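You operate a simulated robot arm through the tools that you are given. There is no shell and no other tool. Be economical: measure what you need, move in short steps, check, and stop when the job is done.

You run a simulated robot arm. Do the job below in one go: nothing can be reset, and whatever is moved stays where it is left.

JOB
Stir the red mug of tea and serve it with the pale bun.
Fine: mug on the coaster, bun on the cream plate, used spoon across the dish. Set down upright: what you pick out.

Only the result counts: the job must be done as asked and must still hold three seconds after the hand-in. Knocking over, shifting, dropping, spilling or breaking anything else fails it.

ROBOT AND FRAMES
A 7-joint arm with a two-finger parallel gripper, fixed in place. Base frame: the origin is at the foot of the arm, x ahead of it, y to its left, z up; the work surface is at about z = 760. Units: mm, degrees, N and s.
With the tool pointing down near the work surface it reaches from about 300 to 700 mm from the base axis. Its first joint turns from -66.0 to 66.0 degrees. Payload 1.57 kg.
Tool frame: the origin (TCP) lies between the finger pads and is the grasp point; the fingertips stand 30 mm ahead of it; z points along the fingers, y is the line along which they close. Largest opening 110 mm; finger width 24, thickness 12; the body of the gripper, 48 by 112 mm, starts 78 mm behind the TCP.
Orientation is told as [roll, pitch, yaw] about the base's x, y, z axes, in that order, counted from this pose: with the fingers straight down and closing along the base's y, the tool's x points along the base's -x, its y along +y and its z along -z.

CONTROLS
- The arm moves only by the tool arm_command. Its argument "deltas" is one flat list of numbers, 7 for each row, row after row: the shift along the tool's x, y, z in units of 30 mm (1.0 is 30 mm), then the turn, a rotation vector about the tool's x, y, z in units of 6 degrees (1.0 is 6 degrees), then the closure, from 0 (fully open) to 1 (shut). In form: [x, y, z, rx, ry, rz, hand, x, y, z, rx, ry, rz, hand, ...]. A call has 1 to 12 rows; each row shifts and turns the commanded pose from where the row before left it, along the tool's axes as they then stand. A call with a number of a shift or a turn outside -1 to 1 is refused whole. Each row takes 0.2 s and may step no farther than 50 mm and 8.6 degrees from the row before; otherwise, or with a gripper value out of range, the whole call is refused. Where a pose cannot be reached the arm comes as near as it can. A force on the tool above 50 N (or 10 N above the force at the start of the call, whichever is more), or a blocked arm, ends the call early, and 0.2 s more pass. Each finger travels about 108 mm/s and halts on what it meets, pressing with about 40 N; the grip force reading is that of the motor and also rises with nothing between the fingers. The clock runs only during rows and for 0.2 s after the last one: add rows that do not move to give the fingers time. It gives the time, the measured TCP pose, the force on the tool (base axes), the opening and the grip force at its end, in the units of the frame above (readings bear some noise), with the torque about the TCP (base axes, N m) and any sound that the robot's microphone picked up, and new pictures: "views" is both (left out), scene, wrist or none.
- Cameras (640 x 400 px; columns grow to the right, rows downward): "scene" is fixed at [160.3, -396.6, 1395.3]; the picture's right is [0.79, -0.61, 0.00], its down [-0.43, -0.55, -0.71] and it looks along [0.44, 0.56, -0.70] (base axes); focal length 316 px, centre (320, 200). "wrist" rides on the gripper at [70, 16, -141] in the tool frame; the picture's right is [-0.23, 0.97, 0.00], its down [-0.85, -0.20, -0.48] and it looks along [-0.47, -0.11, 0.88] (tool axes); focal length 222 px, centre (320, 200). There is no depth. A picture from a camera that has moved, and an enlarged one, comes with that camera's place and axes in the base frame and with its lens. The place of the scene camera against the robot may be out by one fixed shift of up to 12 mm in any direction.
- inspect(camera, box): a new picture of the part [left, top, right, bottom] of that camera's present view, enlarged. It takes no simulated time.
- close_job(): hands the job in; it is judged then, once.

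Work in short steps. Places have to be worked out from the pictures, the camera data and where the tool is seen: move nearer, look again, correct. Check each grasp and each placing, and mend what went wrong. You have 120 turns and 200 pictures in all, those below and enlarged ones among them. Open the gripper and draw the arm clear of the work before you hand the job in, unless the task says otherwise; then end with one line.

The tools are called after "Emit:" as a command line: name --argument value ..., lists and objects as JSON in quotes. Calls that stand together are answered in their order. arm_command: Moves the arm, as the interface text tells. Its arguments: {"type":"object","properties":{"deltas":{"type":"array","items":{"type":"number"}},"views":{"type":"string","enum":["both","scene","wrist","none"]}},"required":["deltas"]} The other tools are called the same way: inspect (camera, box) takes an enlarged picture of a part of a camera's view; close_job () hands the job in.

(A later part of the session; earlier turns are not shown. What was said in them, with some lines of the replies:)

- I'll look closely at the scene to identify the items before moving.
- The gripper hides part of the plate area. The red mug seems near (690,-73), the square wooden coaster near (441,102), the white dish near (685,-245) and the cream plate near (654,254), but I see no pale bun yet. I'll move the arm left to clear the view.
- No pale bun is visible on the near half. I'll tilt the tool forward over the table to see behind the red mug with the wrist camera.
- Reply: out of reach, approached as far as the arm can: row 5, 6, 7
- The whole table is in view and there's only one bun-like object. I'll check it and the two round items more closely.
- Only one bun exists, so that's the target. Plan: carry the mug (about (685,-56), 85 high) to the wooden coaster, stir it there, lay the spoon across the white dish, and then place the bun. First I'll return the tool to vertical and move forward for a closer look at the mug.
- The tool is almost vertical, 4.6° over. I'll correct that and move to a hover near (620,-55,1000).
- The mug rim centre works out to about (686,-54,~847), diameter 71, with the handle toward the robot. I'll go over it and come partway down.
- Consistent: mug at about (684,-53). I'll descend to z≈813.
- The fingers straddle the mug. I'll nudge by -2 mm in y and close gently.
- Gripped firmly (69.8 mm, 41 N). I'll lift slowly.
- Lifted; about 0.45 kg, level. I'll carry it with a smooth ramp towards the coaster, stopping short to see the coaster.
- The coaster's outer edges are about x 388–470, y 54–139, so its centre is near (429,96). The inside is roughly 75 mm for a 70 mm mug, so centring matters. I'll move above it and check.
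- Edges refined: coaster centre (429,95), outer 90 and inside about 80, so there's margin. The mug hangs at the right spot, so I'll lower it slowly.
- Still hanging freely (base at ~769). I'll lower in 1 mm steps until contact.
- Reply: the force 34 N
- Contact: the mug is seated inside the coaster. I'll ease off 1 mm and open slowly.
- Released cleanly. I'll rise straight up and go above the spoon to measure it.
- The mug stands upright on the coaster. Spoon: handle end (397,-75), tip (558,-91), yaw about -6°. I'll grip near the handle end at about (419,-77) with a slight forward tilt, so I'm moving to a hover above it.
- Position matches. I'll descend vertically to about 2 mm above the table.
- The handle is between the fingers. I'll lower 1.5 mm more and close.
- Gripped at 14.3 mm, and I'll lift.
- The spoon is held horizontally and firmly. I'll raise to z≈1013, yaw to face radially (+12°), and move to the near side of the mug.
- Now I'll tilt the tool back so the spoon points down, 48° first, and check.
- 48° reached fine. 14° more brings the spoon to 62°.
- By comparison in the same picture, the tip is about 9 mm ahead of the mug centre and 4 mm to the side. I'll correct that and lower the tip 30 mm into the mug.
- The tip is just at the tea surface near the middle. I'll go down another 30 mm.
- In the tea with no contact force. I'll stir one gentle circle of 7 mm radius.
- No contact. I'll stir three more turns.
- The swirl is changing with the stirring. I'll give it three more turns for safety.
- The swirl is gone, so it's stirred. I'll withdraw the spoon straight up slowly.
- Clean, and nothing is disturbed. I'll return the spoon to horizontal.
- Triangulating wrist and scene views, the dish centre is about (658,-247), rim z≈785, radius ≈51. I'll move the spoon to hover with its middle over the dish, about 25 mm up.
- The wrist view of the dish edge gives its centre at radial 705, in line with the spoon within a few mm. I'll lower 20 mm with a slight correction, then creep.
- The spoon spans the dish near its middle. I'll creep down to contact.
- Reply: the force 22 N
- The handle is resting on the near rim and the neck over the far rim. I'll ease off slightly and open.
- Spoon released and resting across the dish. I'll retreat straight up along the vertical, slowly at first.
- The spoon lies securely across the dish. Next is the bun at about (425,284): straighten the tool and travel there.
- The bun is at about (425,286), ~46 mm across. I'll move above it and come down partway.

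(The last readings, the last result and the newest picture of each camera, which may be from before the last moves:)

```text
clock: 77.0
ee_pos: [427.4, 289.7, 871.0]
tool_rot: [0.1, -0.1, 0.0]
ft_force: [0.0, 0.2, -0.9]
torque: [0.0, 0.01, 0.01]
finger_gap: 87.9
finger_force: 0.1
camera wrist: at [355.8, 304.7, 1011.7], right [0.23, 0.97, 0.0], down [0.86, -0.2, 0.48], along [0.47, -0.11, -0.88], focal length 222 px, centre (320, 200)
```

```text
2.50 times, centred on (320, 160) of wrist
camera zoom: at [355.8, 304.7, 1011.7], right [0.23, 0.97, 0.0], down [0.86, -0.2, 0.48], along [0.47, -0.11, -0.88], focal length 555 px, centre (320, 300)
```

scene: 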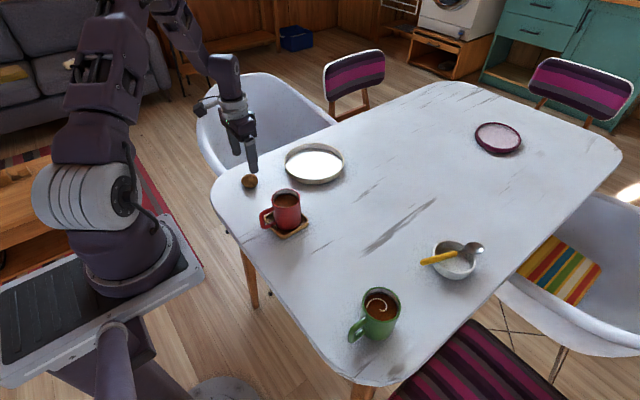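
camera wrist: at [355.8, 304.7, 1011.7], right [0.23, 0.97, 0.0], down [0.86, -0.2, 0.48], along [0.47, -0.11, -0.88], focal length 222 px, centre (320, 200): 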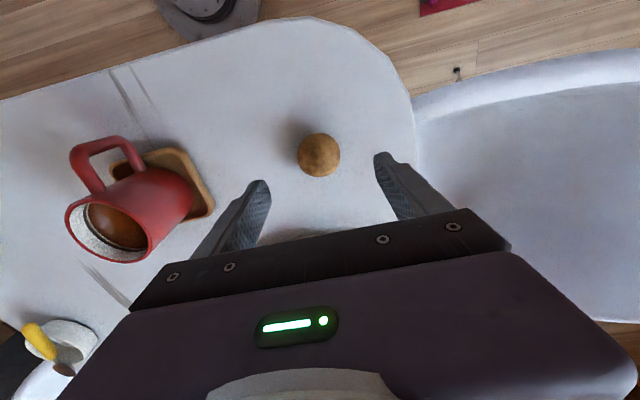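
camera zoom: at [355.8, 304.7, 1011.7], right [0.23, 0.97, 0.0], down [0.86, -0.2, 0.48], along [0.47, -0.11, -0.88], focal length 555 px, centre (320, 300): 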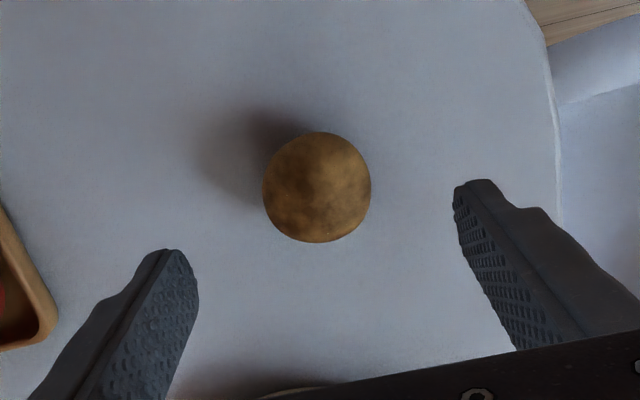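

Bun centre (426,287). I'll make a small correction and descend to z≈796.

Emit:
arm_command --deltas '[0.053, -0.093, 0.4, 0, 0, 0, 0.2, 0, 0, 0.6, 0, 0, 0, 0.2, 0, 0, 0.6, 0, 0, 0, 0.2, 0, 0, 0.6, 0, 0, 0, 0.2, 0, 0, 0.3, 0, 0, 0, 0.2, 0, 0, 0, 0, 0, 0, 0.2]'

Emit:
inspect --camera "scene" --box '[210, 140, 290, 200]'

```text
clock: 78.4
ee_pos: [423.5, 286.3, 795.1]
tool_rot: [0.1, -0.1, -0.1]
ft_force: [-1.1, -1.3, -0.4]
torque: [0.03, -0.04, 0.0]
finger_gap: 88.1
finger_force: 0.1
camera wrist: at [353.2, 301.2, 936.0], right [0.23, 0.97, 0.0], down [0.86, -0.2, 0.48], along [0.47, -0.11, -0.88], focal length 222 px, centre (320, 200)
```

scene: 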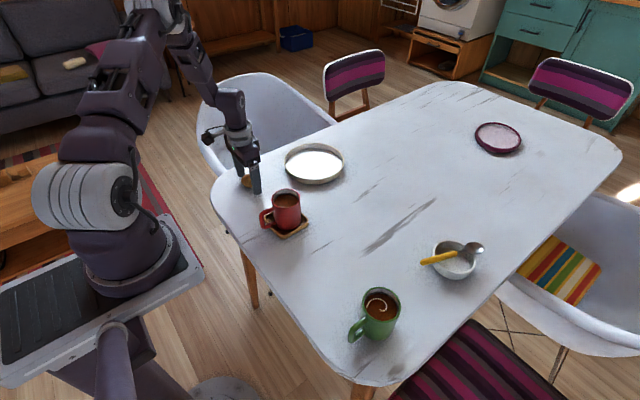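
wrist: 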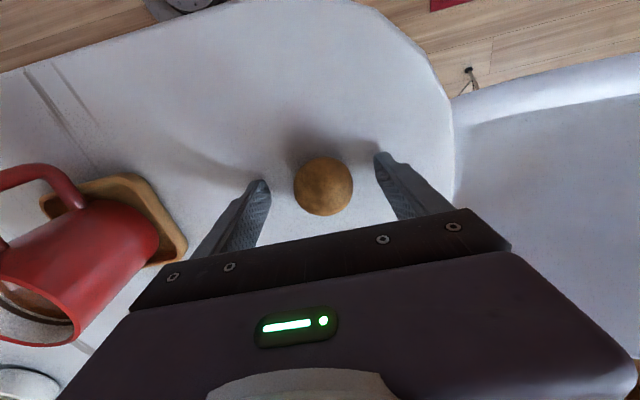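

```text
6.67 times, centred on (250, 170) of scene
camera zoom: at [160.3, -396.6, 1395.3], right [0.79, -0.61, 0.0], down [-0.43, -0.55, -0.71], along [0.44, 0.56, -0.7], focal length 2105 px, centre (787, 400)
```

zoom: 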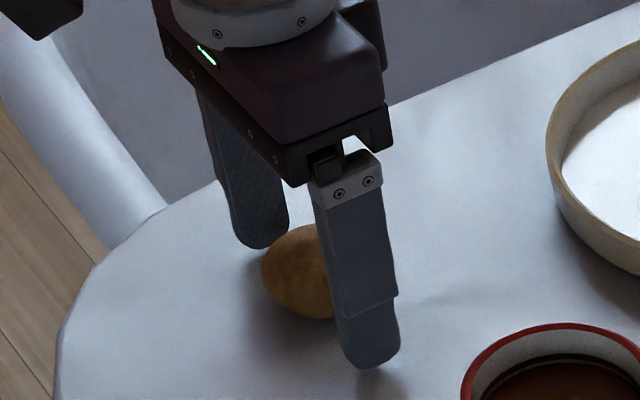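

Centred between the fingers. I'll close gently.

Emit:
arm_command --deltas '[-0.04, 0.03, 0, 0, 0, 0, 0.35, 0, 0, 0, 0, 0, 0, 0.48, 0, 0, 0, 0, 0, 0, 0.54, 0, 0, 0, 0, 0, 0, 0.58, 0, 0, 0, 0, 0, 0, 0.61, 0, 0, 0, 0, 0, 0, 0.64, 0, 0, 0, 0, 0, 0, 0.64]'

```text
clock: 80.0
ee_pos: [425.9, 287.1, 795.3]
tool_rot: [0.1, 0.0, 0.0]
ft_force: [0.8, 0.8, 0.8]
torque: [0.01, 0.04, 0.0]
finger_gap: 44.4
finger_force: 40.4
camera wrist: at [355.3, 301.4, 935.9], right [0.23, 0.97, 0.0], down [0.86, -0.2, 0.48], along [0.47, -0.11, -0.88], focal length 222 px, centre (320, 200)
```

scene: 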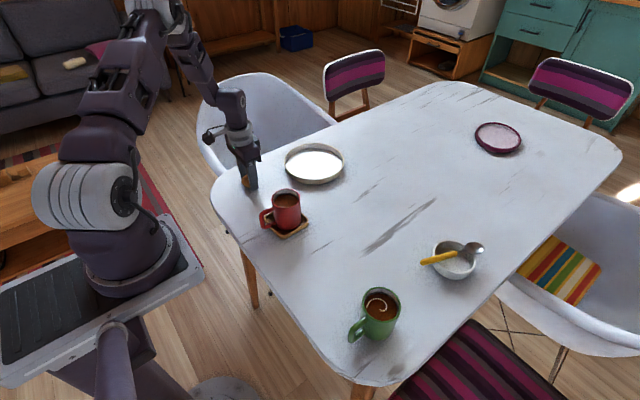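
wrist: 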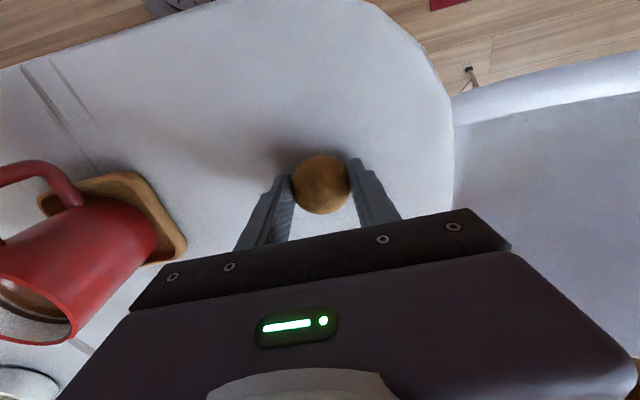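

Gripped at 44.4 mm. I'll lift it 100 mm and check.

Emit:
arm_command --deltas '[0, 0, -0.3, 0, 0, 0, 0.64, 0, 0, -0.6, 0, 0, 0, 0.64, 0, 0, -0.8, 0, 0, 0, 0.64, 0, 0, -0.8, 0, 0, 0, 0.64, 0, 0, -0.7, 0, 0, 0, 0.64, 0, 0, -0.3, 0, 0, 0, 0.64, 0, 0, 0, 0, 0, 0, 0.64]'

```text
clock: 81.6
ee_pos: [425.6, 286.4, 900.7]
tool_rot: [0.0, 0.0, 0.1]
ft_force: [-1.0, -0.3, -1.1]
torque: [0.0, 0.03, 0.02]
finger_gap: 44.2
finger_force: 40.3
camera wrist: at [355.1, 301.4, 1040.8], right [0.23, 0.97, 0.0], down [0.86, -0.2, 0.48], along [0.47, -0.11, -0.88], focal length 222 px, centre (320, 200)
```

scene: 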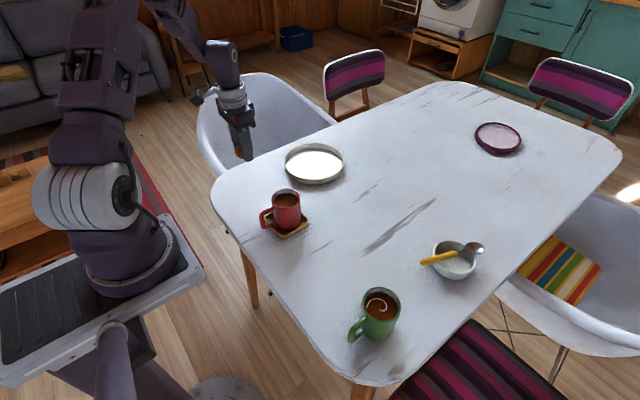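
wrist: 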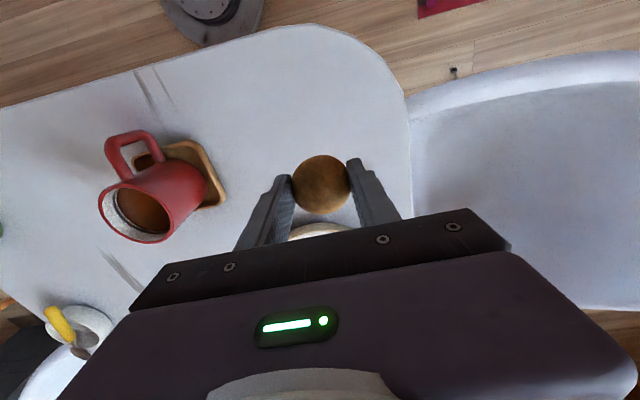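

Bun held. I'll carry it over the plate centre, about (622,245).

Emit:
arm_command --deltas '[-0.4, -0.08, 0, 0, 0, 0, 0.64, -0.8, -0.17, 0, 0, 0, 0, 0.64, -0.8, -0.17, 0, 0, 0, 0, 0.64, -0.8, -0.17, 0, 0, 0, 0, 0.64, -0.8, -0.17, 0, 0, 0, 0, 0.64, -0.8, -0.17, 0, 0, 0, 0, 0.64, -0.8, -0.17, 0, 0, 0, 0, 0.64, -0.8, -0.17, 0, 0, 0, 0, 0.64, -0.4, -0.08, 0, 0, 0, 0, 0.64, 0, 0, 0, 0, 0, 0, 0.64]'

Emit:
inspect --camera "scene" --box '[260, 90, 380, 200]'

```text
clock: 83.8
ee_pos: [618.2, 247.7, 900.1]
tool_rot: [0.0, 0.0, -0.1]
ft_force: [-0.1, 0.1, -0.3]
torque: [0.01, 0.01, 0.01]
finger_gap: 44.6
finger_force: 40.1
camera wrist: at [548.1, 262.4, 1041.1], right [0.23, 0.97, 0.0], down [0.86, -0.2, 0.48], along [0.47, -0.11, -0.88], focal length 222 px, centre (320, 200)
```

scene: 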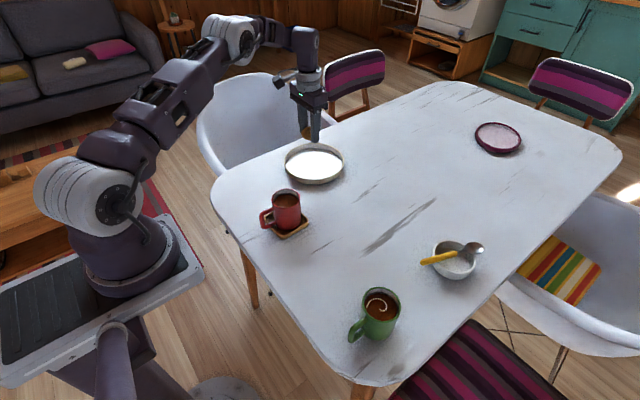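
wrist: 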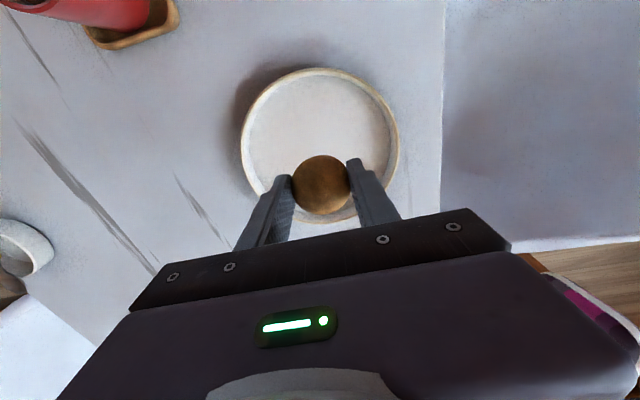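

```text
3.64 times, centred on (320, 145) of scene
camera zoom: at [160.3, -396.6, 1395.3], right [0.79, -0.61, 0.0], down [-0.43, -0.55, -0.71], along [0.44, 0.56, -0.7], focal length 1148 px, centre (320, 400)
```

zoom: 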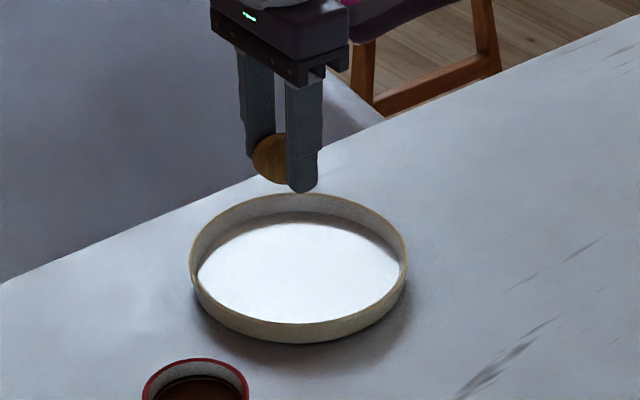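

The plate centre from the wrist view is (615,247), directly below. I'll lower to just above the plate floor.

Emit:
arm_command --deltas '[0.03, 0, 0.4, 0, 0, 0, 0.64, 0, 0, 0.7, 0, 0, 0, 0.64, 0, 0, 0.7, 0, 0, 0, 0.64, 0, 0, 0.7, 0, 0, 0, 0.64, 0, 0, 0.4, 0, 0, 0, 0.64, 0, 0, 0.15, 0, 0, 0, 0.64, 0, 0, 0, 0, 0, 0, 0.64]'

Emit:
inspect --camera "scene" --box '[270, 110, 360, 190]'

```text
clock: 85.4
ee_pos: [616.0, 247.4, 808.9]
tool_rot: [0.1, 0.0, 0.0]
ft_force: [-1.2, -0.8, -0.6]
torque: [0.02, 0.03, 0.01]
finger_gap: 44.3
finger_force: 40.1
camera wrist: at [545.2, 262.2, 949.8], right [0.23, 0.97, 0.0], down [0.86, -0.2, 0.48], along [0.47, -0.11, -0.88], focal length 222 px, centre (320, 200)
```

scene: 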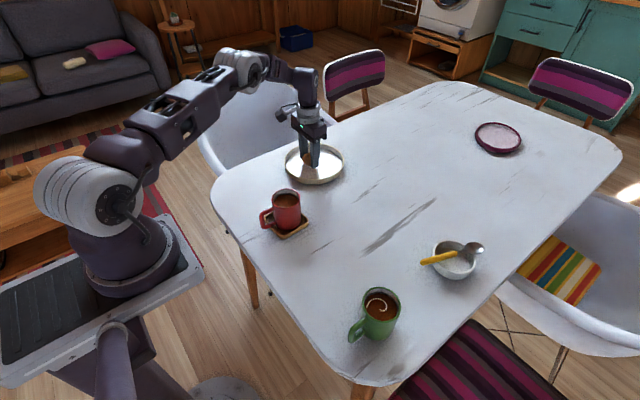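
wrist: 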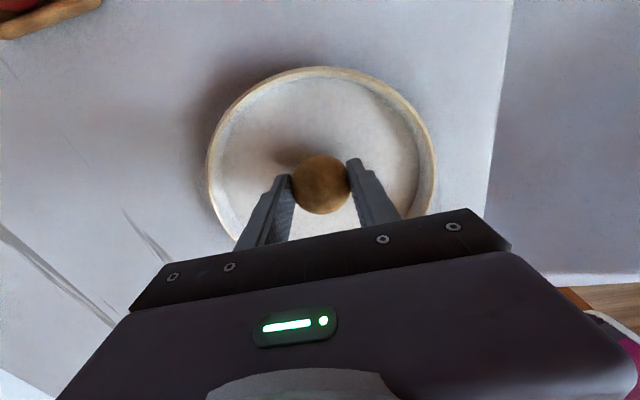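

```text
5.00 times, centred on (315, 150) of scene
camera zoom: at [160.3, -396.6, 1395.3], right [0.79, -0.61, 0.0], down [-0.43, -0.55, -0.71], along [0.44, 0.56, -0.7], focal length 1579 px, centre (345, 450)
```

zoom: 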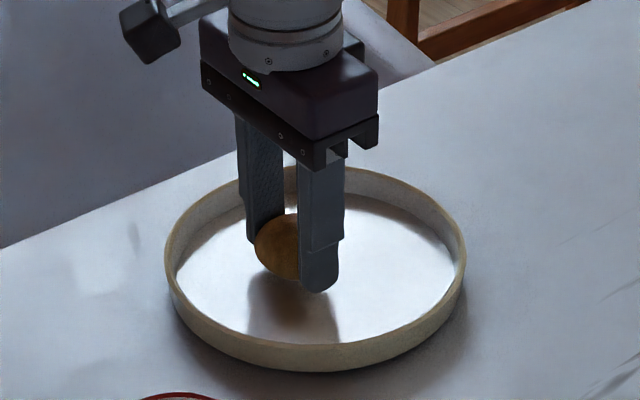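

I'll creep down in small steps until contact.

Emit:
arm_command --deltas '[0, 0, 0.06, 0, 0, 0, 0.64, 0, 0, 0.05, 0, 0, 0, 0.64, 0, 0, 0.05, 0, 0, 0, 0.64, 0, 0, 0, 0, 0, 0, 0.64]' --views "none"

```text
clock: 86.4
ee_pos: [617.5, 245.8, 803.2]
tool_rot: [0.0, 0.0, 0.0]
ft_force: [0.6, 0.6, -0.5]
torque: [0.01, -0.03, 0.02]
finger_gap: 44.2
finger_force: 40.1
```

Emit:
arm_command --deltas '[0, 0, 0.05, 0, 0, 0, 0.64, 0, 0, 0.04, 0, 0, 0, 0.64, 0, 0, 0, 0, 0, 0, 0.64]' --views "none"

```text
clock: 87.2
ee_pos: [618.7, 245.5, 801.8]
tool_rot: [0.0, 0.0, 0.0]
ft_force: [-2.0, -0.6, 6.1]
torque: [-0.04, 0.11, -0.01]
finger_gap: 44.3
finger_force: 40.1
```

Light contact (6 N). I'll release slowly.

Emit:
arm_command --deltas '[0, 0, 0, 0, 0, 0, 0.6, 0, 0, 0, 0, 0, 0, 0.56, 0, 0, 0, 0, 0, 0, 0.5, 0, 0, 0, 0, 0, 0, 0.4, 0, 0, 0, 0, 0, 0, 0.3, 0, 0, 0, 0, 0, 0, 0.3]'

Emit:
inspect --camera "scene" --box '[270, 110, 360, 190]'

```text
clock: 88.6
ee_pos: [618.4, 246.0, 799.8]
tool_rot: [0.2, 0.0, 0.0]
ft_force: [0.3, 0.0, 0.0]
torque: [-0.03, -0.01, 0.01]
finger_gap: 77.2
finger_force: 0.0
camera wrist: at [547.0, 261.0, 942.5], right [0.23, 0.97, 0.0], down [0.86, -0.2, 0.48], along [0.47, -0.11, -0.88], focal length 222 px, centre (320, 200)
```

scene: 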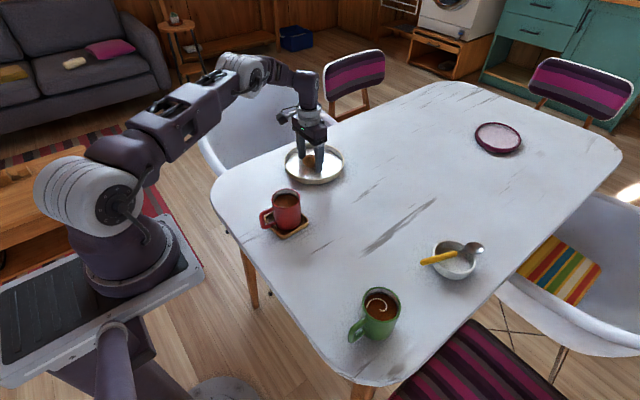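
wrist: 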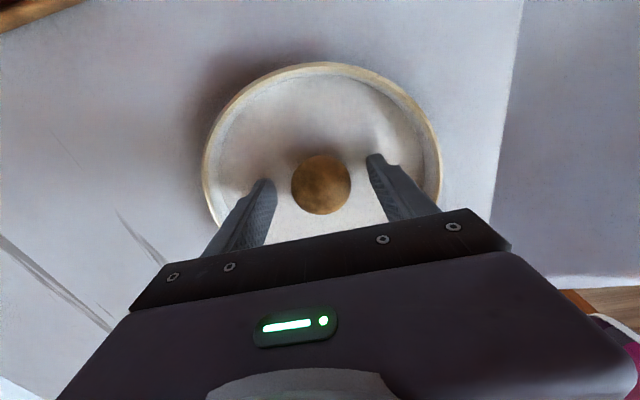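

```text
5.00 times, centred on (315, 150) of scene
camera zoom: at [160.3, -396.6, 1395.3], right [0.79, -0.61, 0.0], down [-0.43, -0.55, -0.71], along [0.44, 0.56, -0.7], focal length 1579 px, centre (345, 450)
```

zoom: 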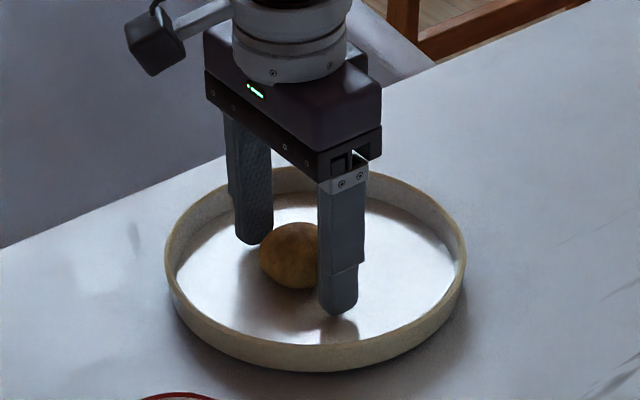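

The bun is on the plate. I'll lift straight up and draw the arm back.

Emit:
arm_command --deltas '[0, 0, -0.4, 0, 0, 0, 0.3, 0, 0, -0.7, 0, 0, 0, 0.3, 0, 0, -1, 0, 0, 0, 0.3, 0, 0, -1, 0, 0, 0, 0.3, 0, 0, -1, 0, 0, 0, 0.2, 0, 0, -1, 0, 0, 0, 0, 0, 0, -1, 0, 0, 0, 0, 0.8, 0, -0.5, 0, 0, 0, 0, 0.9, 0, 0, 0, 0, 0, 0, 0.9, 0, 0, 0, 0, 0, 0, 0.9, 0, 0, 0, 0, 0, 0, 0.9, 0, 0, 0, 0, 0, 0]'

Emit:
inspect --camera "scene" --box '[210, 120, 370, 250]'

Emit:
inspect --camera "scene" --box '[330, 210, 510, 350]'

```text
clock: 91.2
ee_pos: [485.7, 245.5, 998.7]
tool_rot: [0.1, 0.0, 0.0]
ft_force: [-0.3, 0.6, 0.0]
torque: [0.03, 0.0, 0.01]
finger_gap: 110.2
finger_force: 0.2
camera wrist: at [415.2, 260.8, 1139.9], right [0.23, 0.97, 0.0], down [0.86, -0.2, 0.48], along [0.47, -0.11, -0.88], focal length 222 px, centre (320, 200)
```

scene: 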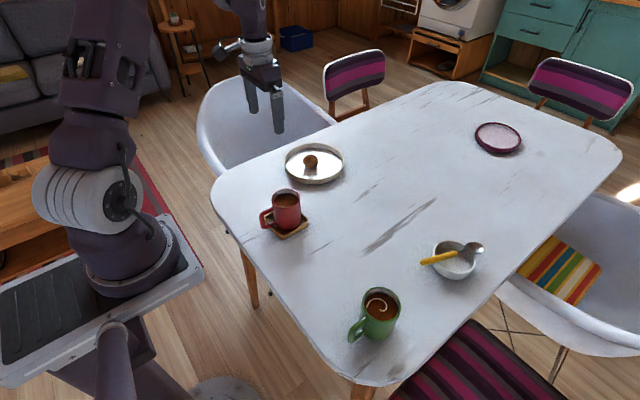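
wrist: 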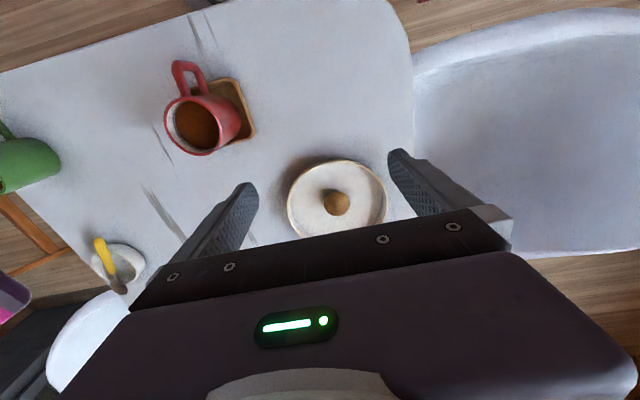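

```text
3.08 times, centred on (290, 185) of scene
camera zoom: at [160.3, -396.6, 1395.3], right [0.79, -0.61, 0.0], down [-0.43, -0.55, -0.71], along [0.44, 0.56, -0.7], focal length 972 px, centre (412, 246)
```

zoom: 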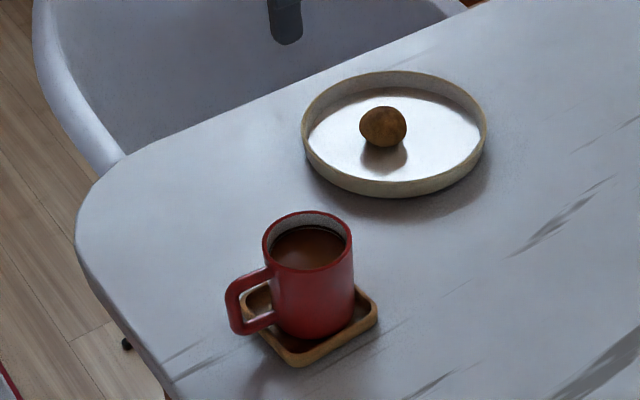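

```text
2.86 times, centred on (420, 280) of scene
camera zoom: at [160.3, -396.6, 1395.3], right [0.79, -0.61, 0.0], down [-0.43, -0.55, -0.71], along [0.44, 0.56, -0.7], focal length 902 px, centre (34, -29)
```

zoom: 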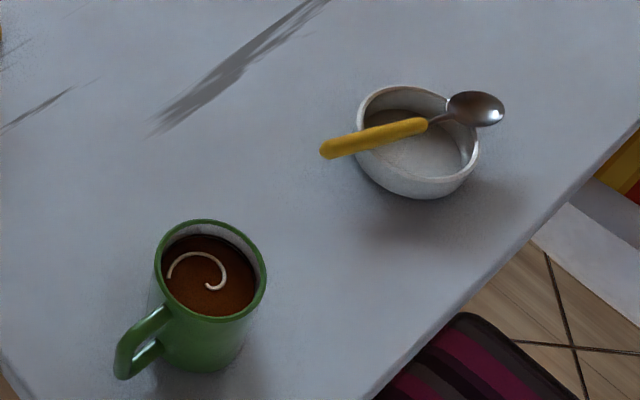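

The mug is stirred and on the coaster, the spoon lies across the dish, the bun is on the cream plate, and the gripper is open and clear. I'm handing in.

Emit:
close_job

```text
The job is handed in.
```

I stirred the red mug and set it on the wooden coaster, laid the spoon across the white dish, and put the bun on the cream plate. It was the only bun on the table and looked brown rather than pale. Nothing else was moved.
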